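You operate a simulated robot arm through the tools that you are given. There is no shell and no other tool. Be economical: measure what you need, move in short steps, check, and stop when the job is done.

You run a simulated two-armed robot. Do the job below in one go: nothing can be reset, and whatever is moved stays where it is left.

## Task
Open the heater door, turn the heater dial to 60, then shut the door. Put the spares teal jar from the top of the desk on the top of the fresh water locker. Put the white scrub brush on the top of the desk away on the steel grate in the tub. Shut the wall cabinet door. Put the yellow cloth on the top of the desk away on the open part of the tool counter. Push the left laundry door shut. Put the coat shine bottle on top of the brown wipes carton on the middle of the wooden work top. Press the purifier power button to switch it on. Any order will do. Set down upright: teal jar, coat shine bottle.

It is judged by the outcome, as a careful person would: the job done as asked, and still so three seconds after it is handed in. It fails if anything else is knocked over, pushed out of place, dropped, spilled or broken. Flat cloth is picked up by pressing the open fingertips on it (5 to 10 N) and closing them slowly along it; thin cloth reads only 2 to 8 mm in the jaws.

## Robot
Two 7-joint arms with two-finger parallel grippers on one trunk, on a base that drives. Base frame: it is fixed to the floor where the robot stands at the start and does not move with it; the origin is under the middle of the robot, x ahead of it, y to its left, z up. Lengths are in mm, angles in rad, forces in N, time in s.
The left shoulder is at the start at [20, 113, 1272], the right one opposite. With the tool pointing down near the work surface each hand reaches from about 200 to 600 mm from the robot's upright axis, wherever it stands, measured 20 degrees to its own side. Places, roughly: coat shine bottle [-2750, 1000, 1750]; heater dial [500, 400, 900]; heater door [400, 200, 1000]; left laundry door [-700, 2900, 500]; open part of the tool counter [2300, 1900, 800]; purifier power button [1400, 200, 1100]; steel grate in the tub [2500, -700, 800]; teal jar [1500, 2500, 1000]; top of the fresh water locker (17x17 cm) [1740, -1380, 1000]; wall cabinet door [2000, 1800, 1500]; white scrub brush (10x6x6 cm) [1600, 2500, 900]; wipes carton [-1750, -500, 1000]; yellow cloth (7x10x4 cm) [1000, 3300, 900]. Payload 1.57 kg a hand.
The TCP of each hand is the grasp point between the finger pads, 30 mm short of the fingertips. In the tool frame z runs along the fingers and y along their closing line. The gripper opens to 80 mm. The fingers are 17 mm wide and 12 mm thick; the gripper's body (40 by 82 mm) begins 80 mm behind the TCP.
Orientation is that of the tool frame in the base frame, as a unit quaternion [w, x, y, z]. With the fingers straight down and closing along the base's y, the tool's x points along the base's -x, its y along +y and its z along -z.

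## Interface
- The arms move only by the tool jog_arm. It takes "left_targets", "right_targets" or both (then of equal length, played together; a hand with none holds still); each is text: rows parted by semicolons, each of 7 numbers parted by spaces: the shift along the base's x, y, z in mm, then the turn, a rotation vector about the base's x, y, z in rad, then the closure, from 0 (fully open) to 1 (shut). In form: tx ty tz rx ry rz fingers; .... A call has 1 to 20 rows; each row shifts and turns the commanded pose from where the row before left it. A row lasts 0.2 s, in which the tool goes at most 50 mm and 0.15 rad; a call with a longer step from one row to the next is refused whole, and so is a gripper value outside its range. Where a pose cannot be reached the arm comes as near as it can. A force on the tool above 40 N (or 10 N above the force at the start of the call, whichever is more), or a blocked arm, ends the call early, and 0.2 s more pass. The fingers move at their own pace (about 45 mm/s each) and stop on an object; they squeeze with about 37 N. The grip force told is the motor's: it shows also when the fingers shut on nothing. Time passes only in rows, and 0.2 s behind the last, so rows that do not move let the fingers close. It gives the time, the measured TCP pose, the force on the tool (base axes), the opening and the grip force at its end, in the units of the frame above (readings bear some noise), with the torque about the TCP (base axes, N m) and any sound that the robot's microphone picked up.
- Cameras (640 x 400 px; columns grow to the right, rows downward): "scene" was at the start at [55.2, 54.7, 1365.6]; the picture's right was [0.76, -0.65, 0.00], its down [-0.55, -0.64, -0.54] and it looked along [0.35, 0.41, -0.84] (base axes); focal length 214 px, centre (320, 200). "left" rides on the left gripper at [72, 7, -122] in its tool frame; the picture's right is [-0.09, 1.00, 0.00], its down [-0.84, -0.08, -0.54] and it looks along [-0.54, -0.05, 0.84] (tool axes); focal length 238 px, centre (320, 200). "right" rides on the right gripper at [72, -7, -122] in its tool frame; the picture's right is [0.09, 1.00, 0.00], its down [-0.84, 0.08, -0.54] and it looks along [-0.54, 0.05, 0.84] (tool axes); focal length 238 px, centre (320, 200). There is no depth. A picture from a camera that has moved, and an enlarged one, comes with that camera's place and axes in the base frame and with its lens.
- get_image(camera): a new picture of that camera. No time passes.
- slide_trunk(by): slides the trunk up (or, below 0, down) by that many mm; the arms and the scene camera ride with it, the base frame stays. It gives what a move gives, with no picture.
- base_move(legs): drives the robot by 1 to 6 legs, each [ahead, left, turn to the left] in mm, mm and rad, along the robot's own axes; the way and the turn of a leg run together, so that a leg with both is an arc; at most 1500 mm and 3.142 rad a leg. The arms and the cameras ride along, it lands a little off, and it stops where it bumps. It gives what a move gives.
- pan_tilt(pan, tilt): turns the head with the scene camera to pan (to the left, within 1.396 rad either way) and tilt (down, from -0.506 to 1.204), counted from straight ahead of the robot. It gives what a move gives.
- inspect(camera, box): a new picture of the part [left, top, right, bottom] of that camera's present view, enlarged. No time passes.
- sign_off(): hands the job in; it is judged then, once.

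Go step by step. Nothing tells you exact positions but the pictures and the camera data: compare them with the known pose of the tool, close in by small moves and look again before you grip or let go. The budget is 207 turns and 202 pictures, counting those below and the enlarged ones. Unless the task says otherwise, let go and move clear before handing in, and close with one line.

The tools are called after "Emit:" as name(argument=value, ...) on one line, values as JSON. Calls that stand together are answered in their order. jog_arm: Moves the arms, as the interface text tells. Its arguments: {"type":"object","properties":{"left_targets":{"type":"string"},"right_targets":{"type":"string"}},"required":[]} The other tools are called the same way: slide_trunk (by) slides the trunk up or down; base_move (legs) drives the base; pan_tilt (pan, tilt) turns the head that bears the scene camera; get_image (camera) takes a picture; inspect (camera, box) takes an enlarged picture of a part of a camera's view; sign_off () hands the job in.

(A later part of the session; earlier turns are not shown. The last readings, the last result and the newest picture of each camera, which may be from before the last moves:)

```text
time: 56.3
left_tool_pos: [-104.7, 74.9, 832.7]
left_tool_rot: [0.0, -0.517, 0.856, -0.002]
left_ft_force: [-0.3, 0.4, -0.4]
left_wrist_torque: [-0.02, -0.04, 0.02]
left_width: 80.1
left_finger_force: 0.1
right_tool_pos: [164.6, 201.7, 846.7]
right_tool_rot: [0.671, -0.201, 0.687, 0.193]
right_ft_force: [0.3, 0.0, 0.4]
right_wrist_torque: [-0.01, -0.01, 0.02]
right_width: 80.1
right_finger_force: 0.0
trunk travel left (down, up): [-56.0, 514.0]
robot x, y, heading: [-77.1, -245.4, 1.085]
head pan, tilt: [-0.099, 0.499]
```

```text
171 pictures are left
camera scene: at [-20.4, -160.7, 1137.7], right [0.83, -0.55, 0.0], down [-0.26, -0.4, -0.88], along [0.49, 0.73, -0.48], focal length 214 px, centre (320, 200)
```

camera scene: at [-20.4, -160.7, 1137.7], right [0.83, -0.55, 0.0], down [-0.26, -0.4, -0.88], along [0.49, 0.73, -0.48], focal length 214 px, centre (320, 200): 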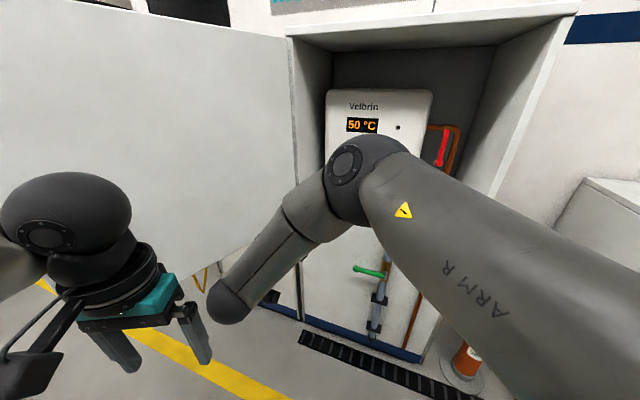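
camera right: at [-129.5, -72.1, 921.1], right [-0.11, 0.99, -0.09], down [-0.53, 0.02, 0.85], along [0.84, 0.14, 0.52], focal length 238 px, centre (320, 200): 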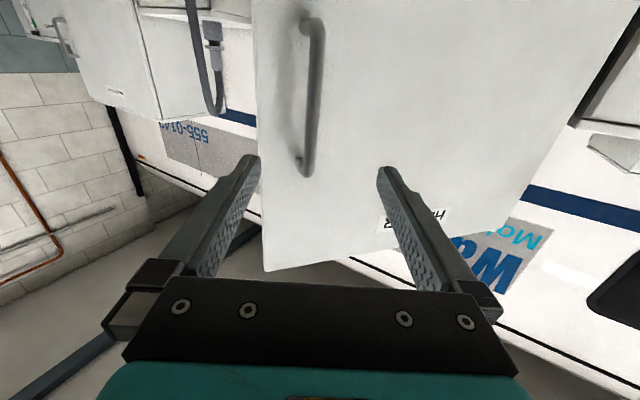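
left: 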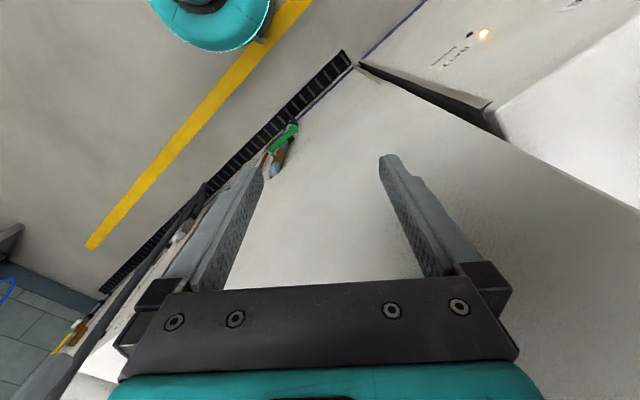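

Emit:
base_move(legs=[[147, -128, 0]])

Emit:
get_image(camera="right")

Emit:
get_image(camera="scene")

```text
time: 57.9
left_tool_pos: [75.5, 143.8, 832.1]
left_tool_rot: [0.001, -0.516, 0.857, -0.002]
left_ft_force: [0.0, 0.0, -0.2]
left_wrist_torque: [0.02, -0.01, -0.02]
left_width: 80.1
left_finger_force: 0.0
right_tool_pos: [346.9, 271.6, 847.8]
right_tool_rot: [0.671, -0.202, 0.686, 0.195]
right_ft_force: [-0.5, 0.4, 0.0]
right_wrist_torque: [-0.02, -0.01, 0.0]
right_width: 80.1
right_finger_force: 0.1
trunk travel left (down, up): [-56.0, 514.0]
robot x, y, heading: [104.2, -175.7, 1.084]
head pan, tilt: [-0.099, 0.499]
```

```text
170 pictures are left
camera right: at [244.4, 198.1, 778.7], right [-0.54, 0.84, -0.1], down [-0.48, -0.21, 0.85], along [0.69, 0.5, 0.52], focal length 238 px, centre (320, 200)
```

right: 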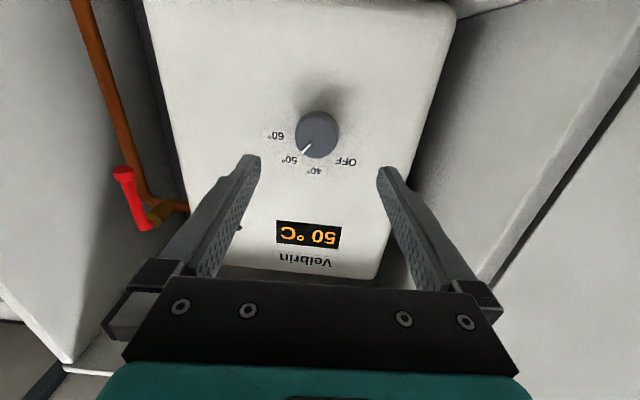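

```text
169 pictures are left
camera scene: at [160.3, -90.4, 1137.7], right [0.83, -0.55, 0.0], down [-0.27, -0.4, -0.88], along [0.49, 0.73, -0.48], focal length 214 px, centre (320, 200)
```

scene: 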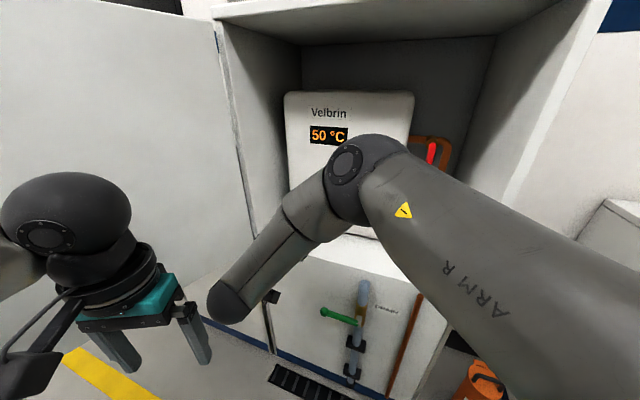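

Dial ≈ (485, 357, 860), knob ~50 mm. Raise 12, shift slightly right, and advance 125.

Emit:
jog_arm(right_targets="2.8 -4.2 12 0 0 0 0; 0 0 0 0 0 0 0")

Emit:
base_move(legs=[[105, -57, 0]])

Emit:
get_image(camera="right")

```text
time: 58.5
left_tool_pos: [76.2, 143.7, 832.9]
left_tool_rot: [0.0, -0.516, 0.856, -0.001]
left_ft_force: [0.9, 0.3, 0.7]
left_wrist_torque: [0.02, 0.0, 0.01]
left_width: 80.1
left_finger_force: 0.1
right_tool_pos: [347.9, 266.2, 859.8]
right_tool_rot: [0.671, -0.201, 0.687, 0.194]
right_ft_force: [-0.7, 0.7, -0.4]
right_wrist_torque: [0.0, -0.03, 0.01]
right_width: 80.0
right_finger_force: 0.1
trunk travel left (down, up): [-56.0, 514.0]
robot x, y, heading: [103.3, -174.2, 1.081]
head pan, tilt: [-0.099, 0.499]
```

```text
time: 59.7
left_tool_pos: [174.3, 208.1, 832.0]
left_tool_rot: [-0.001, -0.516, 0.857, -0.001]
left_ft_force: [0.7, 0.5, -0.1]
left_wrist_torque: [0.0, -0.01, 0.0]
left_width: 80.1
left_finger_force: 0.0
right_tool_pos: [447.1, 333.7, 860.1]
right_tool_rot: [0.671, -0.203, 0.686, 0.195]
right_ft_force: [0.2, 0.5, 0.7]
right_wrist_torque: [-0.03, 0.03, -0.01]
right_width: 79.9
right_finger_force: 0.0
trunk travel left (down, up): [-56.0, 514.0]
robot x, y, heading: [205.5, -108.8, 1.088]
head pan, tilt: [-0.099, 0.499]
```

```text
168 pictures are left
camera right: at [345.4, 259.1, 791.0], right [-0.54, 0.84, -0.1], down [-0.48, -0.21, 0.85], along [0.69, 0.5, 0.52], focal length 238 px, centre (320, 200)
```

right: 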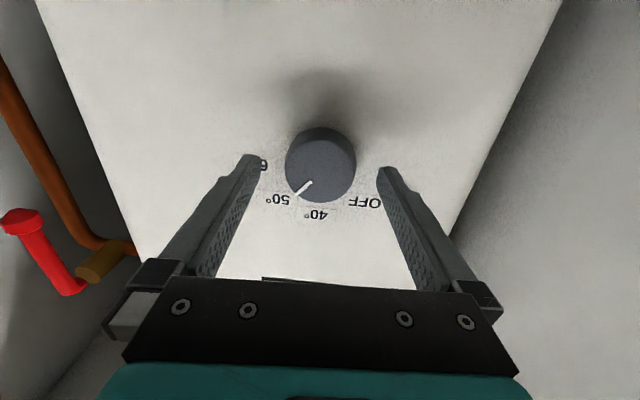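

Centred laterally; raise 5 and advance 28 with the arm.

Emit:
jog_arm(right_targets="7.8 5.2 2.5 0 0 0 0; 7.8 5.2 2.5 0 0 0 0; 7.8 5.2 0 0 0 0 0; 0 0 0 0 0 0 0")

Emit:
get_image(camera="right")

```text
time: 60.6
left_tool_pos: [172.0, 206.0, 833.5]
left_tool_rot: [0.0, -0.516, 0.856, 0.0]
left_ft_force: [-0.1, -0.2, -0.4]
left_wrist_torque: [0.02, -0.02, 0.01]
left_width: 80.0
left_finger_force: 0.1
right_tool_pos: [456.8, 343.8, 863.8]
right_tool_rot: [0.667, -0.21, 0.686, 0.2]
right_ft_force: [-9.2, -15.7, 7.2]
right_wrist_torque: [0.52, -0.03, 0.53]
right_width: 72.8
right_finger_force: 0.0
trunk travel left (down, up): [-56.0, 514.0]
robot x, y, heading: [205.5, -111.2, 1.088]
head pan, tilt: [-0.099, 0.499]
stopped in row 4 (right hand): the force on the tool passed its limit at 47 N (the readings are from after the stop); the commanded pose is now the measured one
```

```text
167 pictures are left
camera right: at [357.9, 268.5, 795.6], right [-0.55, 0.83, -0.1], down [-0.48, -0.22, 0.85], along [0.68, 0.52, 0.51], focal length 238 px, centre (320, 200)
```

right: 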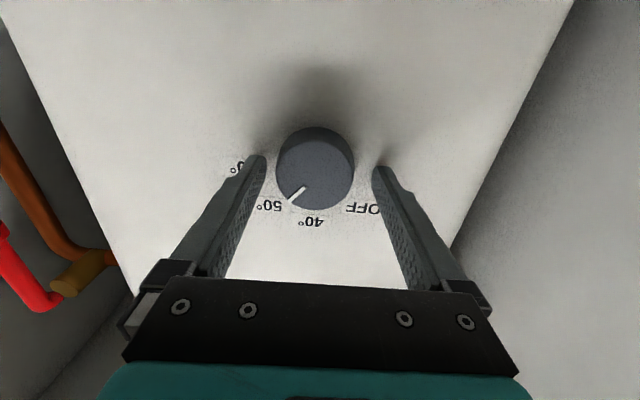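

Tips touch the panel with the knob between. Back 3 mm, close, then turn clockwise.

Emit:
jog_arm(right_targets="-3 -2 0 0 0 0 0.2; 0 0 0 0 0 0 0.7; 0 0 0 0 0 0 0.7; 0 0 0 0 0 0 0.7; 0 0 0 0 0 0 0.7; 0 0 0 0 0 0 0.7")

Emit:
get_image(camera="right")

```text
time: 62.0
left_tool_pos: [173.4, 207.7, 833.7]
left_tool_rot: [0.0, -0.516, 0.856, 0.0]
left_ft_force: [0.3, 0.6, 0.2]
left_wrist_torque: [0.0, -0.01, 0.03]
left_width: 79.9
left_finger_force: 0.0
right_tool_pos: [459.1, 342.3, 861.2]
right_tool_rot: [0.666, -0.209, 0.689, 0.195]
right_ft_force: [4.9, -21.4, -6.5]
right_wrist_torque: [0.16, -0.39, -0.4]
right_width: 51.5
right_finger_force: 25.0
trunk travel left (down, up): [-56.0, 514.0]
robot x, y, heading: [206.5, -112.8, 1.086]
head pan, tilt: [-0.099, 0.499]
```

```text
166 pictures are left
camera right: at [358.6, 266.5, 793.6], right [-0.55, 0.83, -0.1], down [-0.47, -0.21, 0.85], along [0.69, 0.52, 0.51], focal length 238 px, centre (320, 200)
```

right: 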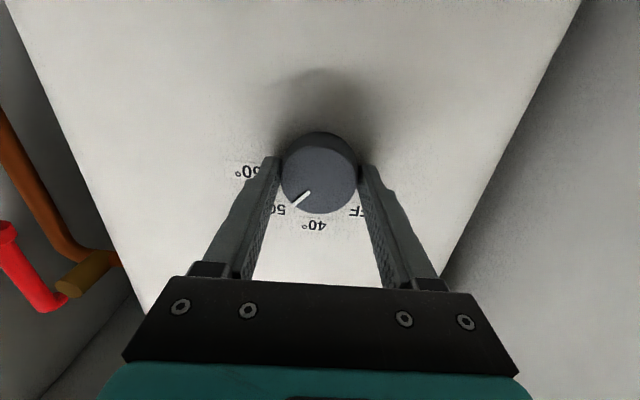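

Emit:
jog_arm(right_targets="1.5 -2.2 0 0.0833 0.0554 0 0.7; 0 0 0 0.0833 0.0554 0 0.7; 0 0 0 0.0833 0.0554 0 0.7; 0 0 0 0.0833 0.0554 0 0.7; 0 0 0 0.0833 0.0554 0 0.7; 0 0 0 0.0833 0.0554 0 0.7; 0 0 0 0 0 0 0.7")

Emit:
get_image(camera="right")

Emit:
inspect(camera="scene", box=[220, 60, 420, 180])

```text
time: 63.6
left_tool_pos: [174.2, 207.3, 832.9]
left_tool_rot: [0.0, -0.516, 0.856, -0.001]
left_ft_force: [-0.2, -0.2, 0.6]
left_wrist_torque: [0.01, -0.01, -0.01]
left_width: 79.9
left_finger_force: 0.2
right_tool_pos: [458.5, 341.1, 861.6]
right_tool_rot: [0.576, -0.003, 0.718, 0.392]
right_ft_force: [2.5, -10.0, -6.7]
right_wrist_torque: [-0.64, 0.86, -0.37]
right_width: 51.3
right_finger_force: 44.3
trunk travel left (down, up): [-56.0, 514.0]
robot x, y, heading: [202.7, -111.1, 1.086]
head pan, tilt: [-0.099, 0.499]
```

```text
165 pictures are left
camera right: at [337.4, 298.6, 801.3], right [-0.48, 0.73, 0.48], down [-0.2, -0.63, 0.75], along [0.85, 0.27, 0.45], focal length 238 px, centre (320, 200)
```

right: 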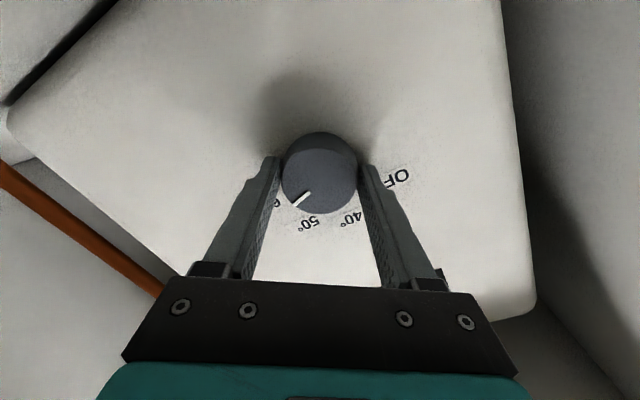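

```text
3.20 times, centred on (320, 120) of scene
camera zoom: at [259.6, -26.3, 1137.7], right [0.83, -0.55, 0.0], down [-0.26, -0.4, -0.88], along [0.48, 0.73, -0.48], focal length 686 px, centre (320, 456)
```

zoom: 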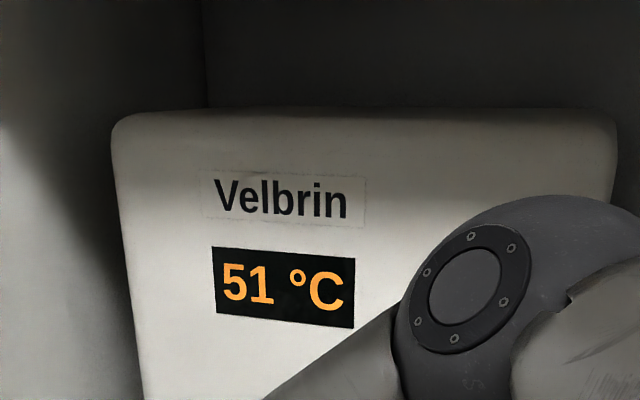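

Pointer is close to 60 and the display is rising. A bit more turn, then wait and check.

Emit:
jog_arm(right_targets="0 0 0 0.0416 0.0277 0 0.7; 0 0 0 0.0416 0.0277 0 0.7; 0 0 0 0 0 0 0.7; 0 0 0 0 0 0 0.7; 0 0 0 0 0 0 0.7; 0 0 0 0 0 0 0.7")

Emit:
get_image(camera="right")

Emit:
inspect(camera="scene", box=[220, 60, 420, 180])

```text
time: 65.0
left_tool_pos: [174.1, 208.9, 832.5]
left_tool_rot: [0.001, -0.517, 0.856, -0.002]
left_ft_force: [0.3, -0.7, -0.9]
left_wrist_torque: [0.02, 0.0, 0.0]
left_width: 80.1
left_finger_force: 0.1
right_tool_pos: [459.4, 340.9, 860.0]
right_tool_rot: [0.556, 0.031, 0.716, 0.421]
right_ft_force: [3.0, -8.8, -7.6]
right_wrist_torque: [-0.68, 0.05, -0.38]
right_width: 51.3
right_finger_force: 44.8
trunk travel left (down, up): [-56.0, 514.0]
robot x, y, heading: [200.5, -112.6, 1.085]
head pan, tilt: [-0.099, 0.499]
```

```text
163 pictures are left
camera right: at [334.3, 303.3, 804.6], right [-0.46, 0.69, 0.56], down [-0.16, -0.69, 0.71], along [0.88, 0.23, 0.42], focal length 238 px, centre (320, 200)
```

right: 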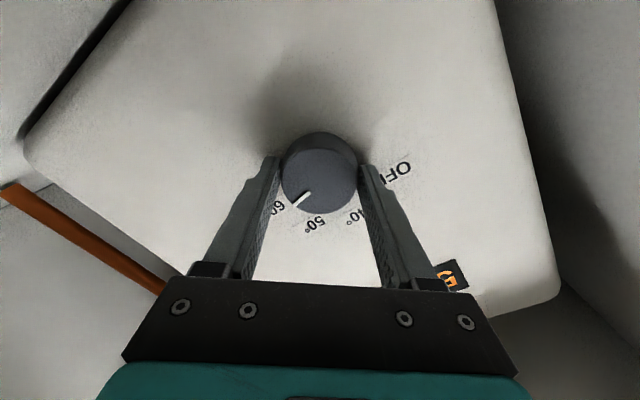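

```text
3.20 times, centred on (320, 120) of scene
camera zoom: at [259.5, -26.2, 1137.7], right [0.83, -0.55, 0.0], down [-0.26, -0.4, -0.88], along [0.48, 0.73, -0.48], focal length 686 px, centre (320, 456)
```

zoom: 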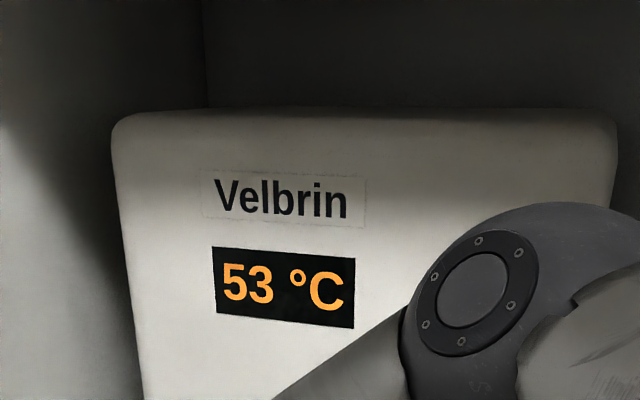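

Pointer now lines up with 60 as it did with 50. Release, back out, and check.

Emit:
jog_arm(right_targets="0 0 0 0 0 0 0.4; 0 0 0 0 0 0 0; 0 0 0 0 0 0 0; 0 0 0 0 0 0 0; -8.3 -5.5 0 0 0 0 0; -16.7 -11 0 0 0 0 0; -16.7 -11 0 0 0 0 0; -16.7 -11 0 0 0 0 0; 0 0 0 -0.0833 -0.0554 0 0; 0 0 0 -0.0833 -0.0554 0 0; 0 0 0 -0.0833 -0.0554 0 0; 0 0 0 -0.0833 -0.0554 0 0; 0 0 0 -0.0833 -0.0554 0 0; 0 0 0 -0.0833 -0.0554 0 0; 0 0 0 -0.0833 -0.0554 0 0; 0 0 0 0 0 0 0")

Emit:
get_image(camera="right")

```text
time: 66.6
left_tool_pos: [169.6, 204.6, 832.4]
left_tool_rot: [-0.01, -0.507, 0.862, -0.001]
left_ft_force: [-8.6, 1.3, 0.3]
left_wrist_torque: [-0.05, -0.28, -0.06]
left_width: 72.7
left_finger_force: 0.0
right_tool_pos: [426.9, 315.2, 863.4]
right_tool_rot: [0.563, 0.037, 0.71, 0.42]
right_ft_force: [-0.2, -0.6, -0.5]
right_wrist_torque: [0.02, -0.01, 0.0]
right_width: 79.9
right_finger_force: 0.0
trunk travel left (down, up): [-56.0, 514.0]
robot x, y, heading: [204.0, -112.8, 1.085]
head pan, tilt: [-0.099, 0.499]
stopped in row 8 (left hand): the force on the tool passed its limit at 51 N (the readings are from after the stop); the commanded pose is now the measured one
```

```text
161 pictures are left
camera right: at [302.3, 279.9, 805.6], right [-0.45, 0.69, 0.57], down [-0.18, -0.69, 0.7], along [0.87, 0.21, 0.44], focal length 238 px, centre (320, 200)
```

right: 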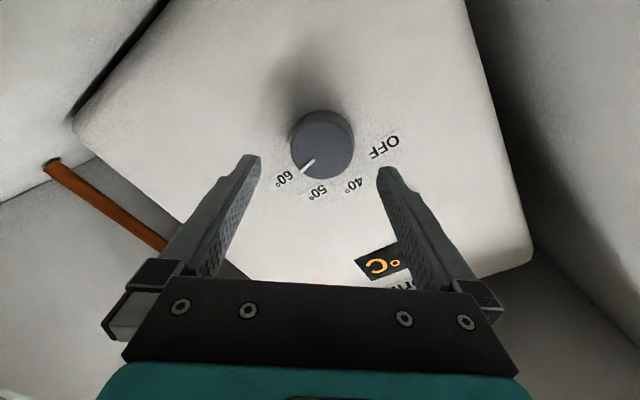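

Emit:
inspect(camera="right", box=[260, 90, 420, 210])

Emit:
inspect(camera="scene", box=[220, 60, 420, 180])

Emit:
get_image(camera="scene")

```text
3.33 times, centred on (340, 150) of right
camera zoom: at [302.3, 279.9, 805.6], right [-0.45, 0.69, 0.57], down [-0.18, -0.69, 0.7], along [0.87, 0.21, 0.44], focal length 794 px, centre (253, 367)
```

zoom: 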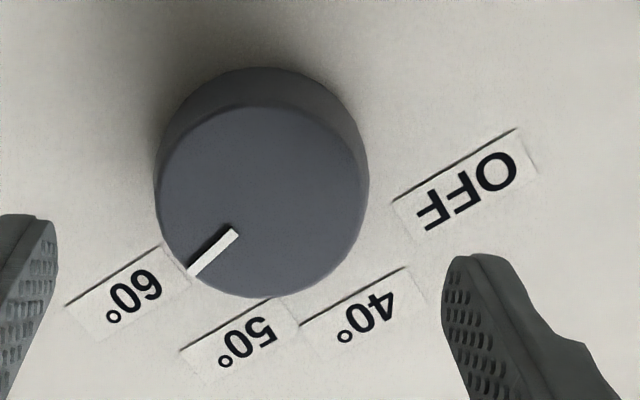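

```text
3.20 times, centred on (320, 120) of scene
camera zoom: at [259.1, -25.7, 1137.7], right [0.83, -0.55, 0.0], down [-0.26, -0.4, -0.88], along [0.48, 0.73, -0.48], focal length 686 px, centre (320, 456)
```

zoom: 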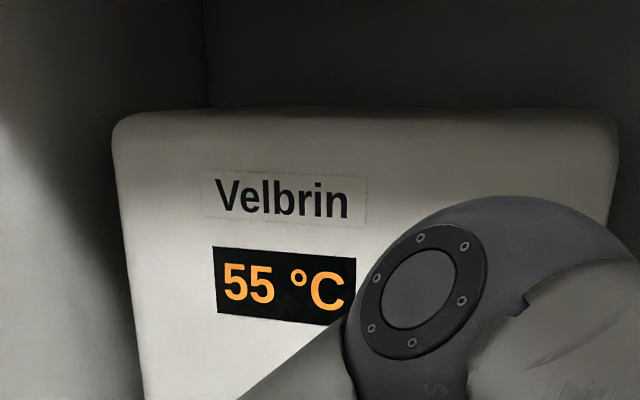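

```text
158 pictures are left
camera scene: at [259.1, -25.7, 1137.7], right [0.83, -0.55, 0.0], down [-0.26, -0.4, -0.88], along [0.48, 0.73, -0.48], focal length 214 px, centre (320, 200)
```

scene: 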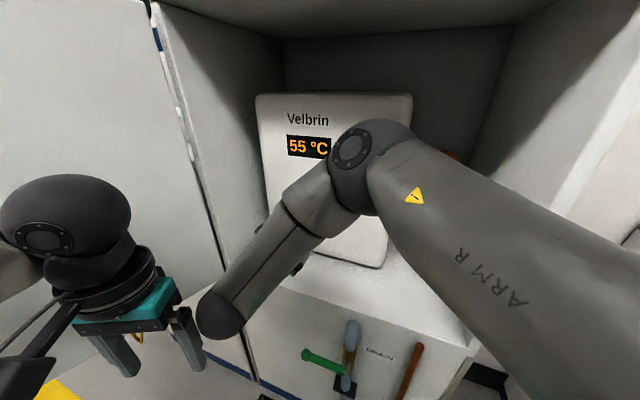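

Pointer sits on 60 and the display is climbing. Back the robot straight out.

Emit:
base_move(legs=[[-220, 119, 0], [-88, 48, 0]])

Emit:
get_image(camera="scene")

```text
time: 69.2
left_tool_pos: [-124.0, 10.3, 831.9]
left_tool_rot: [-0.01, -0.506, 0.862, -0.002]
left_ft_force: [-15.8, -8.3, 0.0]
left_wrist_torque: [0.31, -0.57, -0.64]
left_width: 70.8
left_finger_force: 0.1
right_tool_pos: [131.9, 120.6, 863.7]
right_tool_rot: [0.563, 0.039, 0.71, 0.421]
right_ft_force: [-0.1, 0.2, 0.0]
right_wrist_torque: [0.01, -0.04, 0.0]
right_width: 80.1
right_finger_force: 0.1
trunk travel left (down, up): [-56.0, 514.0]
robot x, y, heading: [-91.2, -305.5, 1.087]
head pan, tilt: [-0.099, 0.499]
```

```text
157 pictures are left
camera scene: at [-35.2, -219.6, 1137.7], right [0.83, -0.55, 0.0], down [-0.26, -0.4, -0.88], along [0.48, 0.73, -0.48], focal length 214 px, centre (320, 200)
```

scene: 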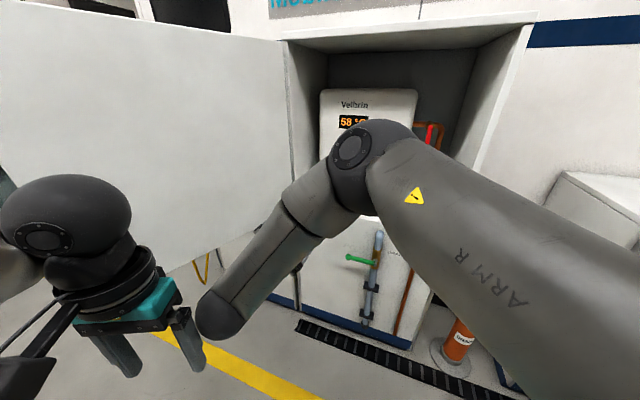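

58 and rising. Next, close the door: separate the hands, close the right fingers, then drive around the door's edge to its outside.

Emit:
jog_arm(left_targets="-17.7 9.3 0 0 0 0 0; -17.7 9.3 0 0 0 0 0; -17.7 9.3 0 0 0 0 0; -17.7 9.3 0 0 0 0 0; -17.7 9.3 0 0 0 0 0; 0 0 0 0 0 0 0", right_targets="0 0 0 0 0 0 0.5; 0 0 0 0 0 0 1; 0 0 0 0 0 0 1; 0 0 0 0 0 0 1; 0 0 0 0 0 0 1; 0 0 0 0 0 0 1")

Emit:
base_move(legs=[[-346, 190, 0], [0, 0, -0.5], [0, 280, 0], [0, 280, 0]])

Emit:
pan_tilt(pan=0, tilt=0.5)

Emit:
get_image(camera="scene")

```text
time: 70.6
left_tool_pos: [-212.9, 57.4, 832.0]
left_tool_rot: [-0.01, -0.507, 0.862, -0.002]
left_ft_force: [0.4, 0.1, 0.1]
left_wrist_torque: [0.01, 0.03, 0.04]
left_width: 79.9
left_finger_force: 0.1
right_tool_pos: [132.3, 121.0, 862.7]
right_tool_rot: [0.563, 0.038, 0.71, 0.42]
right_ft_force: [-0.1, 0.5, 1.1]
right_wrist_torque: [-0.01, 0.0, -0.01]
right_width: 0.0
right_finger_force: 21.3
trunk travel left (down, up): [-56.0, 514.0]
robot x, y, heading: [-90.8, -304.3, 1.081]
head pan, tilt: [-0.099, 0.499]
```

```text
time: 77.6
left_tool_pos: [-660.9, 323.6, 830.7]
left_tool_rot: [-0.01, -0.274, 0.962, 0.0]
left_ft_force: [-0.6, -0.2, 0.0]
left_wrist_torque: [0.02, -0.02, -0.02]
left_width: 79.8
left_finger_force: 0.1
right_tool_pos: [-326.3, 211.2, 864.4]
right_tool_rot: [0.65, 0.216, 0.678, 0.266]
right_ft_force: [-0.6, -0.1, -0.2]
right_wrist_torque: [-0.01, -0.05, -0.03]
right_width: 0.0
right_finger_force: 21.2
trunk travel left (down, up): [-56.0, 514.0]
robot x, y, heading: [-733.8, -55.7, 0.58]
head pan, tilt: [-0.099, 0.499]
```

```text
time: 78.3
left_tool_pos: [-660.8, 323.2, 831.3]
left_tool_rot: [-0.01, -0.275, 0.961, 0.0]
left_ft_force: [0.0, 0.4, 0.2]
left_wrist_torque: [-0.03, -0.03, 0.0]
left_width: 80.0
left_finger_force: 0.0
right_tool_pos: [-327.7, 210.6, 863.6]
right_tool_rot: [0.651, 0.215, 0.678, 0.265]
right_ft_force: [0.0, -0.8, 0.8]
right_wrist_torque: [-0.01, 0.02, -0.01]
right_width: 0.0
right_finger_force: 21.3
trunk travel left (down, up): [-56.0, 514.0]
robot x, y, heading: [-729.1, -57.4, 0.578]
head pan, tilt: [0.0, 0.499]
```

```text
156 pictures are left
camera scene: at [-644.7, 2.3, 1137.7], right [0.55, -0.84, 0.0], down [-0.4, -0.26, -0.88], along [0.73, 0.48, -0.48], focal length 214 px, centre (320, 200)
```

scene: 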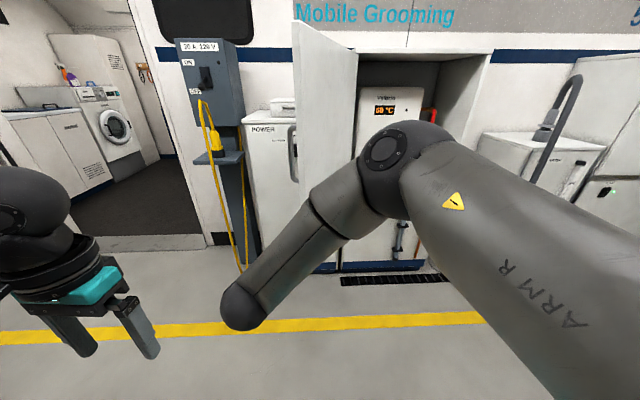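

Display reads 60 °C. Now go ahead along the outside of the door and push it along its arc.

Emit:
base_move(legs=[[190, 5, 0], [0, -68, 0], [0, -146, 0], [50, -137, 0]])

Emit:
get_image(camera="scene")

```text
time: 79.6
left_tool_pos: [-554.3, 397.3, 831.8]
left_tool_rot: [-0.011, -0.275, 0.961, 0.001]
left_ft_force: [0.8, -1.8, -0.8]
left_wrist_torque: [0.01, 0.03, 0.01]
left_width: 80.2
left_finger_force: 0.0
right_tool_pos: [-222.1, 278.9, 863.2]
right_tool_rot: [0.654, 0.217, 0.678, 0.256]
right_ft_force: [-0.7, -1.4, 1.3]
right_wrist_torque: [0.03, 0.07, 0.13]
right_width: 0.3
right_finger_force: 20.5
trunk travel left (down, up): [-56.0, 514.0]
robot x, y, heading: [-623.4, 17.9, 0.584]
head pan, tilt: [0.0, 0.499]
stopped in leg 1: the force on the tool passed its limit at 68 N (the readings are from after the stop); the commanded pose is now the measured one
```

```text
155 pictures are left
camera scene: at [-538.2, 75.8, 1137.7], right [0.55, -0.84, 0.0], down [-0.4, -0.26, -0.88], along [0.73, 0.48, -0.48], focal length 214 px, centre (320, 200)
```

scene: 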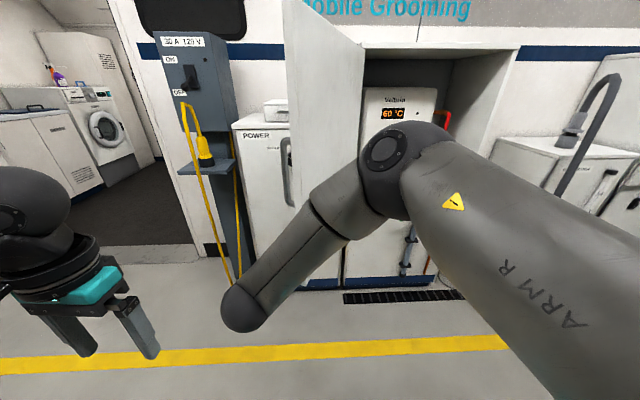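

Met the door edge; go further left before advancing.

Emit:
base_move(legs=[[-70, 0, 0], [0, 130, 0], [150, 0, 0], [0, -130, 0]])

Emit:
get_image(camera="scene")

```text
time: 83.3
left_tool_pos: [-491.1, 442.8, 831.3]
left_tool_rot: [-0.011, -0.276, 0.961, 0.0]
left_ft_force: [-0.7, 0.6, -0.4]
left_wrist_torque: [-0.03, -0.03, -0.01]
left_width: 80.2
left_finger_force: 0.0
right_tool_pos: [-157.9, 326.3, 862.5]
right_tool_rot: [0.653, 0.217, 0.678, 0.258]
right_ft_force: [-0.5, -0.1, 0.2]
right_wrist_torque: [-0.01, 0.04, -0.02]
right_width: 0.0
right_finger_force: 21.1
trunk travel left (down, up): [-56.0, 514.0]
robot x, y, heading: [-559.2, 66.3, 0.58]
head pan, tilt: [0.0, 0.499]
```

```text
154 pictures are left
camera scene: at [-474.1, 121.7, 1137.7], right [0.55, -0.84, 0.0], down [-0.4, -0.26, -0.88], along [0.73, 0.48, -0.48], focal length 214 px, centre (320, 200)
```

scene: 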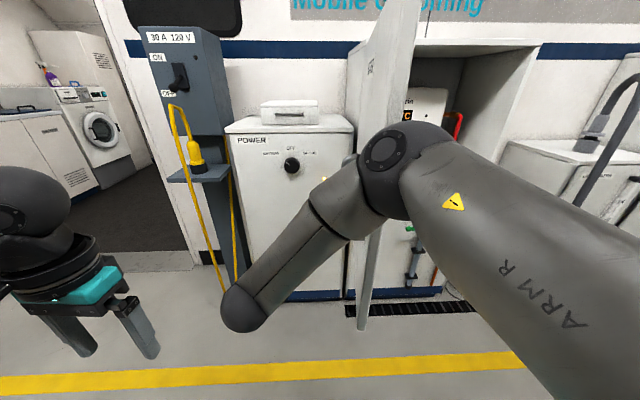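

Emit:
base_move(legs=[[0, -160, 0], [0, -140, 0], [60, -120, 0]])

Emit:
get_image(camera="scene")

```text
time: 86.6
left_tool_pos: [-210.3, 127.2, 832.0]
left_tool_rot: [-0.011, -0.27, 0.963, 0.0]
left_ft_force: [0.0, 0.4, 0.1]
left_wrist_torque: [0.01, 0.04, -0.03]
left_width: 79.9
left_finger_force: 0.0
right_tool_pos: [119.3, 7.9, 862.9]
right_tool_rot: [0.654, 0.219, 0.677, 0.256]
right_ft_force: [0.8, 0.5, 0.0]
right_wrist_torque: [0.0, 0.02, 0.02]
right_width: 0.0
right_finger_force: 21.1
trunk travel left (down, up): [-56.0, 514.0]
robot x, y, heading: [-280.6, -249.3, 0.57]
head pan, tilt: [0.0, 0.499]
```

```text
153 pictures are left
camera scene: at [-197.9, -194.4, 1137.7], right [0.54, -0.84, 0.0], down [-0.4, -0.26, -0.88], along [0.74, 0.47, -0.48], focal length 214 px, centre (320, 200)
```

scene: 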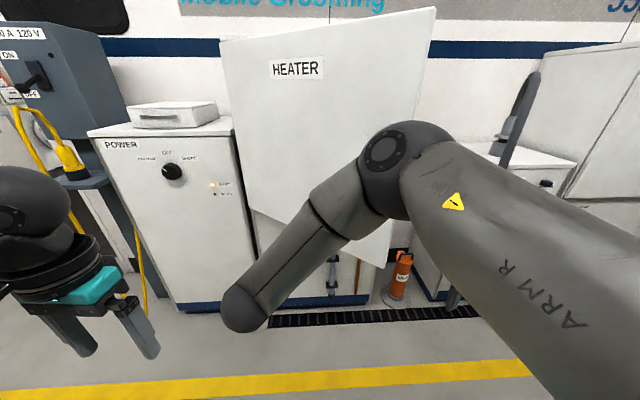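

Emit:
base_move(legs=[[100, -70, 0], [130, -60, 0], [90, -15, 0]])

Emit:
get_image(camera="scene")

```text
time: 89.5
left_tool_pos: [131.2, 177.6, 831.4]
left_tool_rot: [-0.01, -0.272, 0.962, 0.0]
left_ft_force: [-0.2, -0.1, 0.3]
left_wrist_torque: [-0.01, -0.01, 0.0]
left_width: 79.8
left_finger_force: 0.1
right_tool_pos: [462.3, 56.6, 863.5]
right_tool_rot: [0.654, 0.219, 0.678, 0.255]
right_ft_force: [0.3, -0.3, 0.1]
right_wrist_torque: [0.0, -0.02, 0.01]
right_width: 0.0
right_finger_force: 21.0
trunk travel left (down, up): [-56.0, 514.0]
robot x, y, heading: [60.9, -204.2, 0.571]
head pan, tilt: [0.0, 0.499]
```

```text
152 pictures are left
camera scene: at [145.8, -144.4, 1137.7], right [0.54, -0.84, 0.0], down [-0.4, -0.26, -0.88], along [0.74, 0.48, -0.48], focal length 214 px, centre (320, 200)
```

scene: 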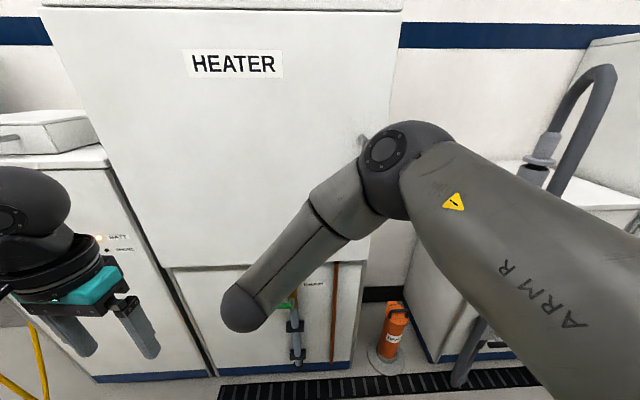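

Emit:
base_move(legs=[[60, 0, 0]])

Emit:
base_move(legs=[[-300, 0, 0]])

Emit:
get_image(camera="scene")

```text
time: 90.3
left_tool_pos: [155.7, 190.5, 831.0]
left_tool_rot: [-0.01, -0.271, 0.963, 0.001]
left_ft_force: [-0.4, 0.5, 1.2]
left_wrist_torque: [-0.04, 0.01, -0.01]
left_width: 80.0
left_finger_force: 0.0
right_tool_pos: [481.6, 70.0, 861.7]
right_tool_rot: [0.657, 0.218, 0.677, 0.25]
right_ft_force: [-5.5, -4.3, 4.1]
right_wrist_torque: [0.05, -0.13, -0.07]
right_width: 0.0
right_finger_force: 21.2
trunk travel left (down, up): [-56.0, 514.0]
robot x, y, heading: [84.9, -184.7, 0.576]
head pan, tilt: [0.0, 0.499]
stopped in leg 1: the force on the tool passed its limit at 88 N (the readings are from after the stop); the commanded pose is now the measured one
```

```text
time: 92.4
left_tool_pos: [-96.6, 30.2, 830.7]
left_tool_rot: [-0.011, -0.275, 0.961, -0.001]
left_ft_force: [0.8, -0.1, -0.3]
left_wrist_torque: [-0.02, 0.0, 0.03]
left_width: 80.4
left_finger_force: 0.1
right_tool_pos: [230.8, -89.0, 862.1]
right_tool_rot: [0.656, 0.214, 0.679, 0.253]
right_ft_force: [0.0, 0.7, -0.3]
right_wrist_torque: [0.01, 0.0, 0.02]
right_width: 0.0
right_finger_force: 21.2
trunk travel left (down, up): [-56.0, 514.0]
robot x, y, heading: [-163.1, -351.7, 0.583]
head pan, tilt: [0.0, 0.499]
```

```text
151 pictures are left
camera scene: at [-80.9, -291.0, 1137.7], right [0.55, -0.84, 0.0], down [-0.4, -0.26, -0.88], along [0.73, 0.48, -0.48], focal length 214 px, centre (320, 200)
```

scene: 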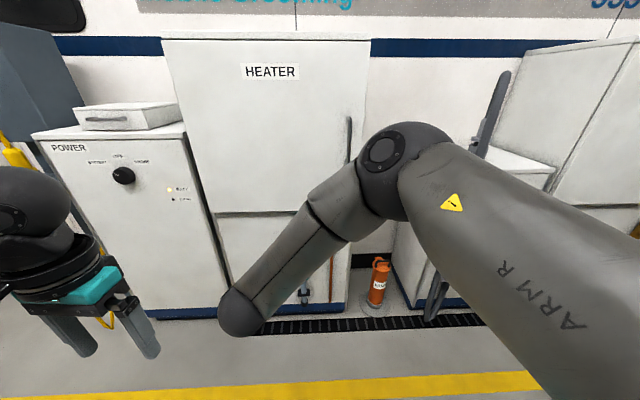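

The heater door is shut with the dial at 60. Now fold the right hand to a tool-down carrying pose and raise the trunk, then head to the van's doorway on the left.

Emit:
jog_arm(right_targets="-2.7 -15.9 0 -0.077 0.0995 0.0715 0; -2.7 -15.9 0 -0.077 0.0995 0.0715 0; -2.7 -15.9 0 -0.077 0.0995 0.0715 0; -2.7 -15.9 0 -0.077 0.0995 0.0715 0; -2.7 -15.9 0 -0.077 0.0995 0.0715 0; -2.7 -15.9 0 -0.077 0.0995 0.0715 0; -2.7 -15.9 0 -0.077 0.0995 0.0715 0; -2.7 -15.9 0 -0.077 0.0995 0.0715 0; -2.7 -15.9 0 -0.077 0.0995 0.0715 0; -2.7 -15.9 0 -0.077 0.0995 0.0715 0; -2.7 -15.9 0 -0.077 0.0995 0.0715 0; -2.7 -15.9 0 -0.077 0.0995 0.0715 0; -2.7 -15.9 0 -0.077 0.0995 0.0715 0; 0 0 0 0 0 0 0")

Emit:
slide_trunk(by=269)

Emit:
base_move(legs=[[-250, 0, 0], [0, 1000, 0], [0, 500, 0]])

Emit:
pan_tilt(pan=0.5, tilt=0.3)

Emit:
get_image(camera="scene")

```text
time: 95.4
left_tool_pos: [-97.7, 28.9, 831.5]
left_tool_rot: [-0.01, -0.274, 0.962, 0.0]
left_ft_force: [-0.7, 1.0, 0.3]
left_wrist_torque: [-0.02, 0.03, -0.02]
left_width: 80.3
left_finger_force: 0.1
right_tool_pos: [195.1, -296.1, 860.4]
right_tool_rot: [0.001, -0.286, 0.958, 0.0]
right_ft_force: [-0.3, 0.0, 0.6]
right_wrist_torque: [0.01, -0.01, -0.01]
right_width: 80.0
right_finger_force: 0.1
trunk travel left (down, up): [-56.0, 514.0]
robot x, y, heading: [-163.6, -348.3, 0.579]
head pan, tilt: [0.0, 0.499]
```

```text
time: 98.1
left_tool_pos: [-96.2, 30.1, 1099.0]
left_tool_rot: [-0.011, -0.275, 0.961, 0.0]
left_ft_force: [0.1, -0.2, 0.1]
left_wrist_torque: [0.03, 0.02, 0.01]
left_width: 80.1
left_finger_force: 0.1
right_tool_pos: [193.4, -295.9, 1130.4]
right_tool_rot: [0.0, -0.285, 0.958, 0.0]
right_ft_force: [0.7, 0.8, -0.6]
right_wrist_torque: [-0.02, -0.02, 0.01]
right_width: 79.9
right_finger_force: 0.0
trunk travel left (down, up): [-325.0, 245.0]
robot x, y, heading: [-162.5, -345.1, 0.583]
head pan, tilt: [0.0, 0.499]
```

```text
time: 107.4
left_tool_pos: [-1148.7, 1165.8, 1099.6]
left_tool_rot: [-0.01, -0.279, 0.96, -0.001]
left_ft_force: [1.0, -0.3, -0.5]
left_wrist_torque: [0.0, -0.02, 0.02]
left_width: 80.1
left_finger_force: 0.0
right_tool_pos: [-853.9, 842.7, 1130.4]
right_tool_rot: [0.001, -0.289, 0.957, 0.001]
right_ft_force: [-0.8, 0.2, 0.7]
right_wrist_torque: [-0.02, 0.02, -0.01]
right_width: 80.0
right_finger_force: 0.0
trunk travel left (down, up): [-325.0, 245.0]
robot x, y, heading: [-1212.5, 787.6, 0.59]
head pan, tilt: [0.0, 0.499]
```

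```text
time: 108.3
left_tool_pos: [-1149.1, 1164.8, 1100.2]
left_tool_rot: [-0.011, -0.28, 0.96, -0.001]
left_ft_force: [-0.4, 0.0, -0.4]
left_wrist_torque: [-0.03, -0.01, 0.0]
left_width: 80.2
left_finger_force: 0.1
right_tool_pos: [-852.0, 842.5, 1129.7]
right_tool_rot: [0.001, -0.29, 0.957, 0.0]
right_ft_force: [0.2, 0.6, 0.1]
right_wrist_torque: [-0.01, -0.03, 0.01]
right_width: 79.9
right_finger_force: 0.1
trunk travel left (down, up): [-325.0, 245.0]
robot x, y, heading: [-1212.7, 783.4, 0.589]
head pan, tilt: [0.499, 0.3]
```

```text
150 pictures are left
camera scene: at [-1160.8, 876.7, 1425.1], right [0.89, -0.46, 0.0], down [-0.14, -0.26, -0.96], along [0.44, 0.85, -0.3], focal length 214 px, centre (320, 200)
```

scene: 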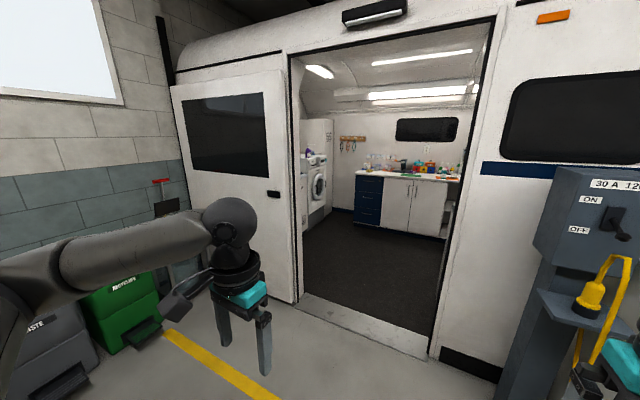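

I see the van's doorway (about L 1240–2325 in van frame) with the desk at the back. I'll centre on it and look in.

Emit:
base_move(legs=[[0, 440, 0], [600, 0, 0]])

Emit:
pan_tilt(pan=0.0, tilt=0.3)

Emit:
get_image(camera="scene")

```text
time: 113.9
left_tool_pos: [-894.9, 1859.3, 1101.3]
left_tool_rot: [-0.011, -0.277, 0.961, 0.0]
left_ft_force: [0.4, 0.3, -0.2]
left_wrist_torque: [-0.02, -0.01, 0.02]
left_width: 79.9
left_finger_force: 0.0
right_tool_pos: [-600.2, 1534.5, 1130.4]
right_tool_rot: [0.0, -0.288, 0.958, 0.0]
right_ft_force: [-0.1, 0.7, 0.2]
right_wrist_torque: [-0.02, -0.01, 0.01]
right_width: 79.8
right_finger_force: 0.0
trunk travel left (down, up): [-325.0, 245.0]
robot x, y, heading: [-961.7, 1481.2, 0.591]
head pan, tilt: [0.499, 0.3]
```

```text
time: 114.8
left_tool_pos: [-895.4, 1857.9, 1100.7]
left_tool_rot: [-0.011, -0.278, 0.961, 0.001]
left_ft_force: [0.3, 0.2, 0.1]
left_wrist_torque: [-0.07, 0.02, -0.01]
left_width: 80.5
left_finger_force: 0.0
right_tool_pos: [-600.2, 1533.7, 1130.0]
right_tool_rot: [0.0, -0.287, 0.958, -0.001]
right_ft_force: [0.0, 0.9, -0.3]
right_wrist_torque: [-0.01, -0.02, -0.01]
right_width: 80.0
right_finger_force: 0.1
trunk travel left (down, up): [-325.0, 245.0]
robot x, y, heading: [-953.7, 1478.2, 0.587]
head pan, tilt: [0.0, 0.3]
```

```text
149 pictures are left
camera scene: at [-874.0, 1539.1, 1425.1], right [0.55, -0.83, 0.0], down [-0.25, -0.16, -0.96], along [0.8, 0.53, -0.3], focal length 214 px, centre (320, 200)
```

scene: 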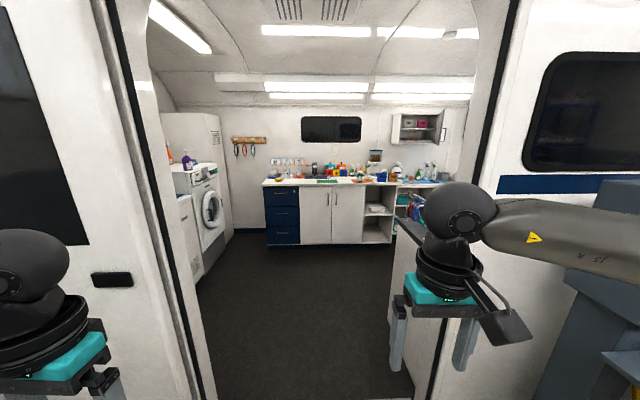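

Emit:
base_move(legs=[[1050, 0, 0]])

Emit:
pan_tilt(pan=1.0, tilt=0.5)

Emit:
get_image(camera="scene")

Emit:
pan_tilt(pan=-0.8, tilt=0.4)

Emit:
get_image(camera="scene")

```text
time: 120.2
left_tool_pos: [-32.5, 2436.1, 1100.0]
left_tool_rot: [-0.011, -0.281, 0.96, 0.0]
left_ft_force: [0.5, 0.3, -1.2]
left_wrist_torque: [0.02, 0.07, 0.03]
left_width: 79.8
left_finger_force: 0.1
right_tool_pos: [264.8, 2114.7, 1129.8]
right_tool_rot: [0.001, -0.292, 0.957, 0.001]
right_ft_force: [-0.4, 0.4, 0.5]
right_wrist_torque: [0.02, 0.0, -0.04]
right_width: 79.8
right_finger_force: 0.0
trunk travel left (down, up): [-325.0, 245.0]
robot x, y, heading: [-92.5, 2060.3, 0.592]
head pan, tilt: [0.0, 0.3]
```

```text
time: 121.5
left_tool_pos: [-32.6, 2436.4, 1101.2]
left_tool_rot: [-0.011, -0.281, 0.96, 0.0]
left_ft_force: [-0.6, 1.0, -0.4]
left_wrist_torque: [0.03, -0.01, -0.03]
left_width: 80.1
left_finger_force: 0.0
right_tool_pos: [263.4, 2115.3, 1130.4]
right_tool_rot: [0.001, -0.291, 0.957, 0.001]
right_ft_force: [0.7, 0.0, 0.0]
right_wrist_torque: [-0.01, 0.01, -0.02]
right_width: 80.1
right_finger_force: 0.0
trunk travel left (down, up): [-325.0, 245.0]
robot x, y, heading: [-94.2, 2057.9, 0.588]
head pan, tilt: [1.0, 0.499]
```

```text
148 pictures are left
camera scene: at [-89.4, 2156.9, 1406.7], right [1.0, 0.02, 0.0], down [0.01, -0.48, -0.88], along [-0.02, 0.88, -0.48], focal length 214 px, centre (320, 200)
```

scene: 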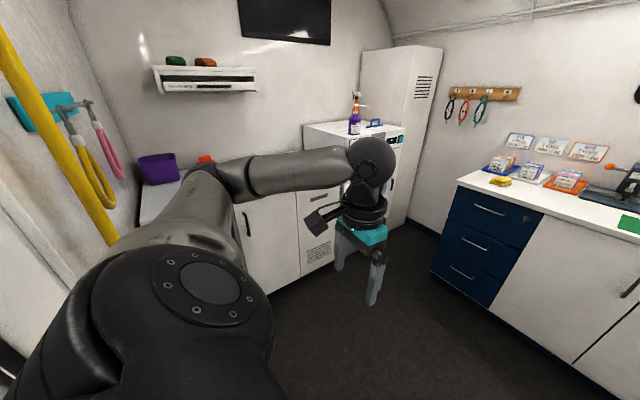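

```text
time: 123.3
left_tool_pos: [-32.8, 2437.3, 1101.8]
left_tool_rot: [-0.012, -0.282, 0.959, 0.0]
left_ft_force: [0.3, -0.4, 0.8]
left_wrist_torque: [0.0, 0.02, 0.02]
left_width: 80.2
left_finger_force: 0.2
right_tool_pos: [263.7, 2116.2, 1130.1]
right_tool_rot: [0.001, -0.292, 0.956, 0.001]
right_ft_force: [0.7, 0.0, 0.2]
right_wrist_torque: [0.0, -0.01, 0.0]
right_width: 80.2
right_finger_force: 0.2
trunk travel left (down, up): [-325.0, 245.0]
robot x, y, heading: [-94.0, 2057.9, 0.592]
head pan, tilt: [-0.799, 0.4]
```

```text
147 pictures are left
camera scene: at [3.3, 2047.1, 1415.8], right [-0.2, -0.98, 0.0], down [-0.38, 0.08, -0.92], along [0.9, -0.19, -0.39], focal length 214 px, centre (320, 200)
```

scene: 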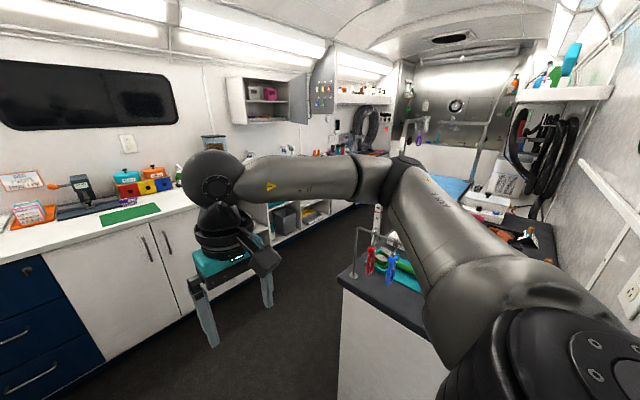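

Inside the van: laundry unit at left wall, desk ahead. I'll move in a little and turn left to face the laundry doors.

Emit:
base_move(legs=[[200, 0, 0], [0, 0, 1.571]])

Emit:
pan_tilt(pan=0.3, tilt=0.7)

Emit:
get_image(camera="scene")

```text
time: 128.7
left_tool_pos: [-302.6, 2242.3, 1100.8]
left_tool_rot: [0.008, 0.874, -0.486, 0.008]
left_ft_force: [0.6, -0.5, -1.1]
left_wrist_torque: [-0.04, 0.01, 0.02]
left_width: 80.0
left_finger_force: 0.1
right_tool_pos: [23.3, 2533.0, 1131.0]
right_tool_rot: [-0.001, 0.879, -0.478, -0.001]
right_ft_force: [-0.7, 0.1, 0.1]
right_wrist_torque: [-0.02, -0.03, -0.06]
right_width: 79.7
right_finger_force: 0.1
trunk travel left (down, up): [-325.0, 245.0]
robot x, y, heading: [77.0, 2171.5, 2.149]
head pan, tilt: [-0.799, 0.4]
```

```text
time: 130.0
left_tool_pos: [-302.0, 2242.1, 1100.2]
left_tool_rot: [0.008, 0.874, -0.486, 0.008]
left_ft_force: [0.5, 0.4, 0.7]
left_wrist_torque: [0.02, -0.01, 0.0]
left_width: 79.9
left_finger_force: 0.1
right_tool_pos: [23.4, 2534.0, 1129.2]
right_tool_rot: [-0.001, 0.879, -0.477, -0.001]
right_ft_force: [0.1, 0.0, 0.4]
right_wrist_torque: [-0.01, 0.0, -0.03]
right_width: 80.0
right_finger_force: 0.0
trunk travel left (down, up): [-325.0, 245.0]
robot x, y, heading: [72.8, 2177.0, 2.147]
head pan, tilt: [0.3, 0.7]
```

```text
146 pictures are left
camera scene: at [3.9, 2237.8, 1389.0], right [0.64, 0.77, 0.0], down [0.5, -0.41, -0.77], along [-0.59, 0.49, -0.64], focal length 214 px, centre (320, 200)
```

scene: 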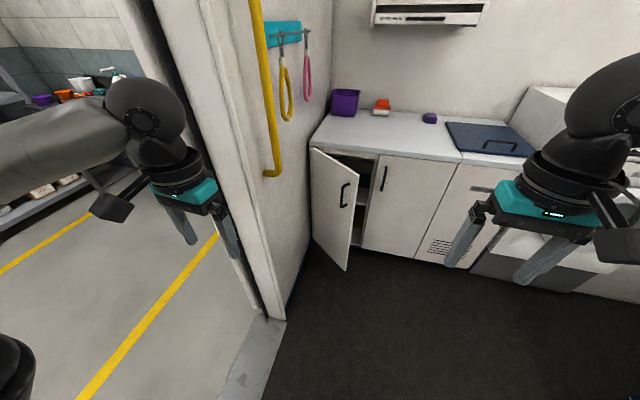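

The left laundry door stands ajar ~30°, hinge on the left. I'll put the right hand in a forward-pointing closed pose, low, to push it.

Emit:
jog_arm(right_targets="-16 -0.3 -9.8 0.1197 0.078 0 0.5; -16 -0.3 -9.8 0.1197 0.078 0 1; -16 -0.3 -9.8 0.1197 0.078 0 1; -16 -0.3 -9.8 0.1197 0.078 0 1; -16 -0.3 -9.8 0.1197 0.078 0 1; -16 -0.3 -9.8 0.1197 0.078 0 1; -16 -0.3 -9.8 0.1197 0.078 0 1; -16 -0.3 -9.8 0.1197 0.078 0 1; -16 -0.3 -9.8 0.1197 0.078 0 1; -16 -0.3 -9.8 0.1197 0.078 0 1; -16 -0.3 -9.8 0.1197 0.078 0 1; 0 0 0 0 0 0 1")

Emit:
slide_trunk(by=-320)

Emit:
get_image(camera="scene")

```text
time: 132.6
left_tool_pos: [-302.1, 2242.0, 1099.7]
left_tool_rot: [0.008, 0.874, -0.486, 0.008]
left_ft_force: [0.4, -0.6, 0.0]
left_wrist_torque: [-0.01, 0.0, 0.02]
left_width: 80.1
left_finger_force: 0.0
right_tool_pos: [-174.0, 2513.5, 1046.8]
right_tool_rot: [0.338, -0.621, 0.34, 0.621]
right_ft_force: [0.1, 0.4, -0.2]
right_wrist_torque: [-0.01, 0.0, 0.02]
right_width: 0.2
right_finger_force: 21.0
right hand out of reach, approached as far as the arm can: row 10, 11
trunk travel left (down, up): [-325.0, 245.0]
robot x, y, heading: [70.6, 2171.6, 2.152]
head pan, tilt: [0.3, 0.7]
```

```text
time: 135.8
left_tool_pos: [-303.4, 2242.8, 780.9]
left_tool_rot: [0.008, 0.874, -0.486, 0.008]
left_ft_force: [-0.3, 0.4, -0.2]
left_wrist_torque: [0.03, -0.03, 0.0]
left_width: 79.9
left_finger_force: 0.0
right_tool_pos: [-175.3, 2512.6, 726.4]
right_tool_rot: [-0.338, 0.621, -0.34, -0.62]
right_ft_force: [0.1, 0.0, 0.6]
right_wrist_torque: [-0.01, 0.02, 0.01]
right_width: 0.0
right_finger_force: 21.1
trunk travel left (down, up): [-5.0, 565.0]
robot x, y, heading: [70.5, 2173.7, 2.15]
head pan, tilt: [0.3, 0.7]
```

```text
145 pictures are left
camera scene: at [3.8, 2237.7, 1069.0], right [0.64, 0.77, 0.0], down [0.5, -0.41, -0.76], along [-0.59, 0.49, -0.64], focal length 214 px, centre (320, 200)
```

scene: 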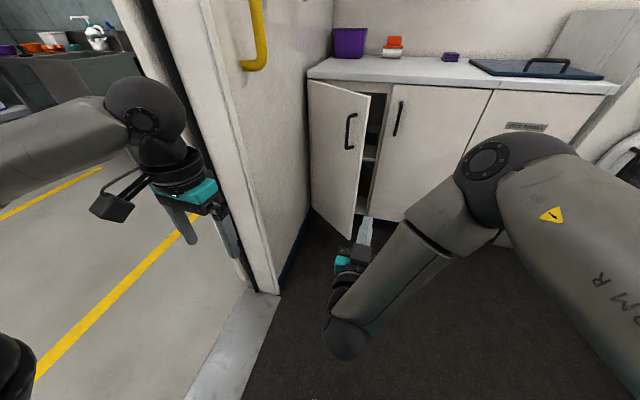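

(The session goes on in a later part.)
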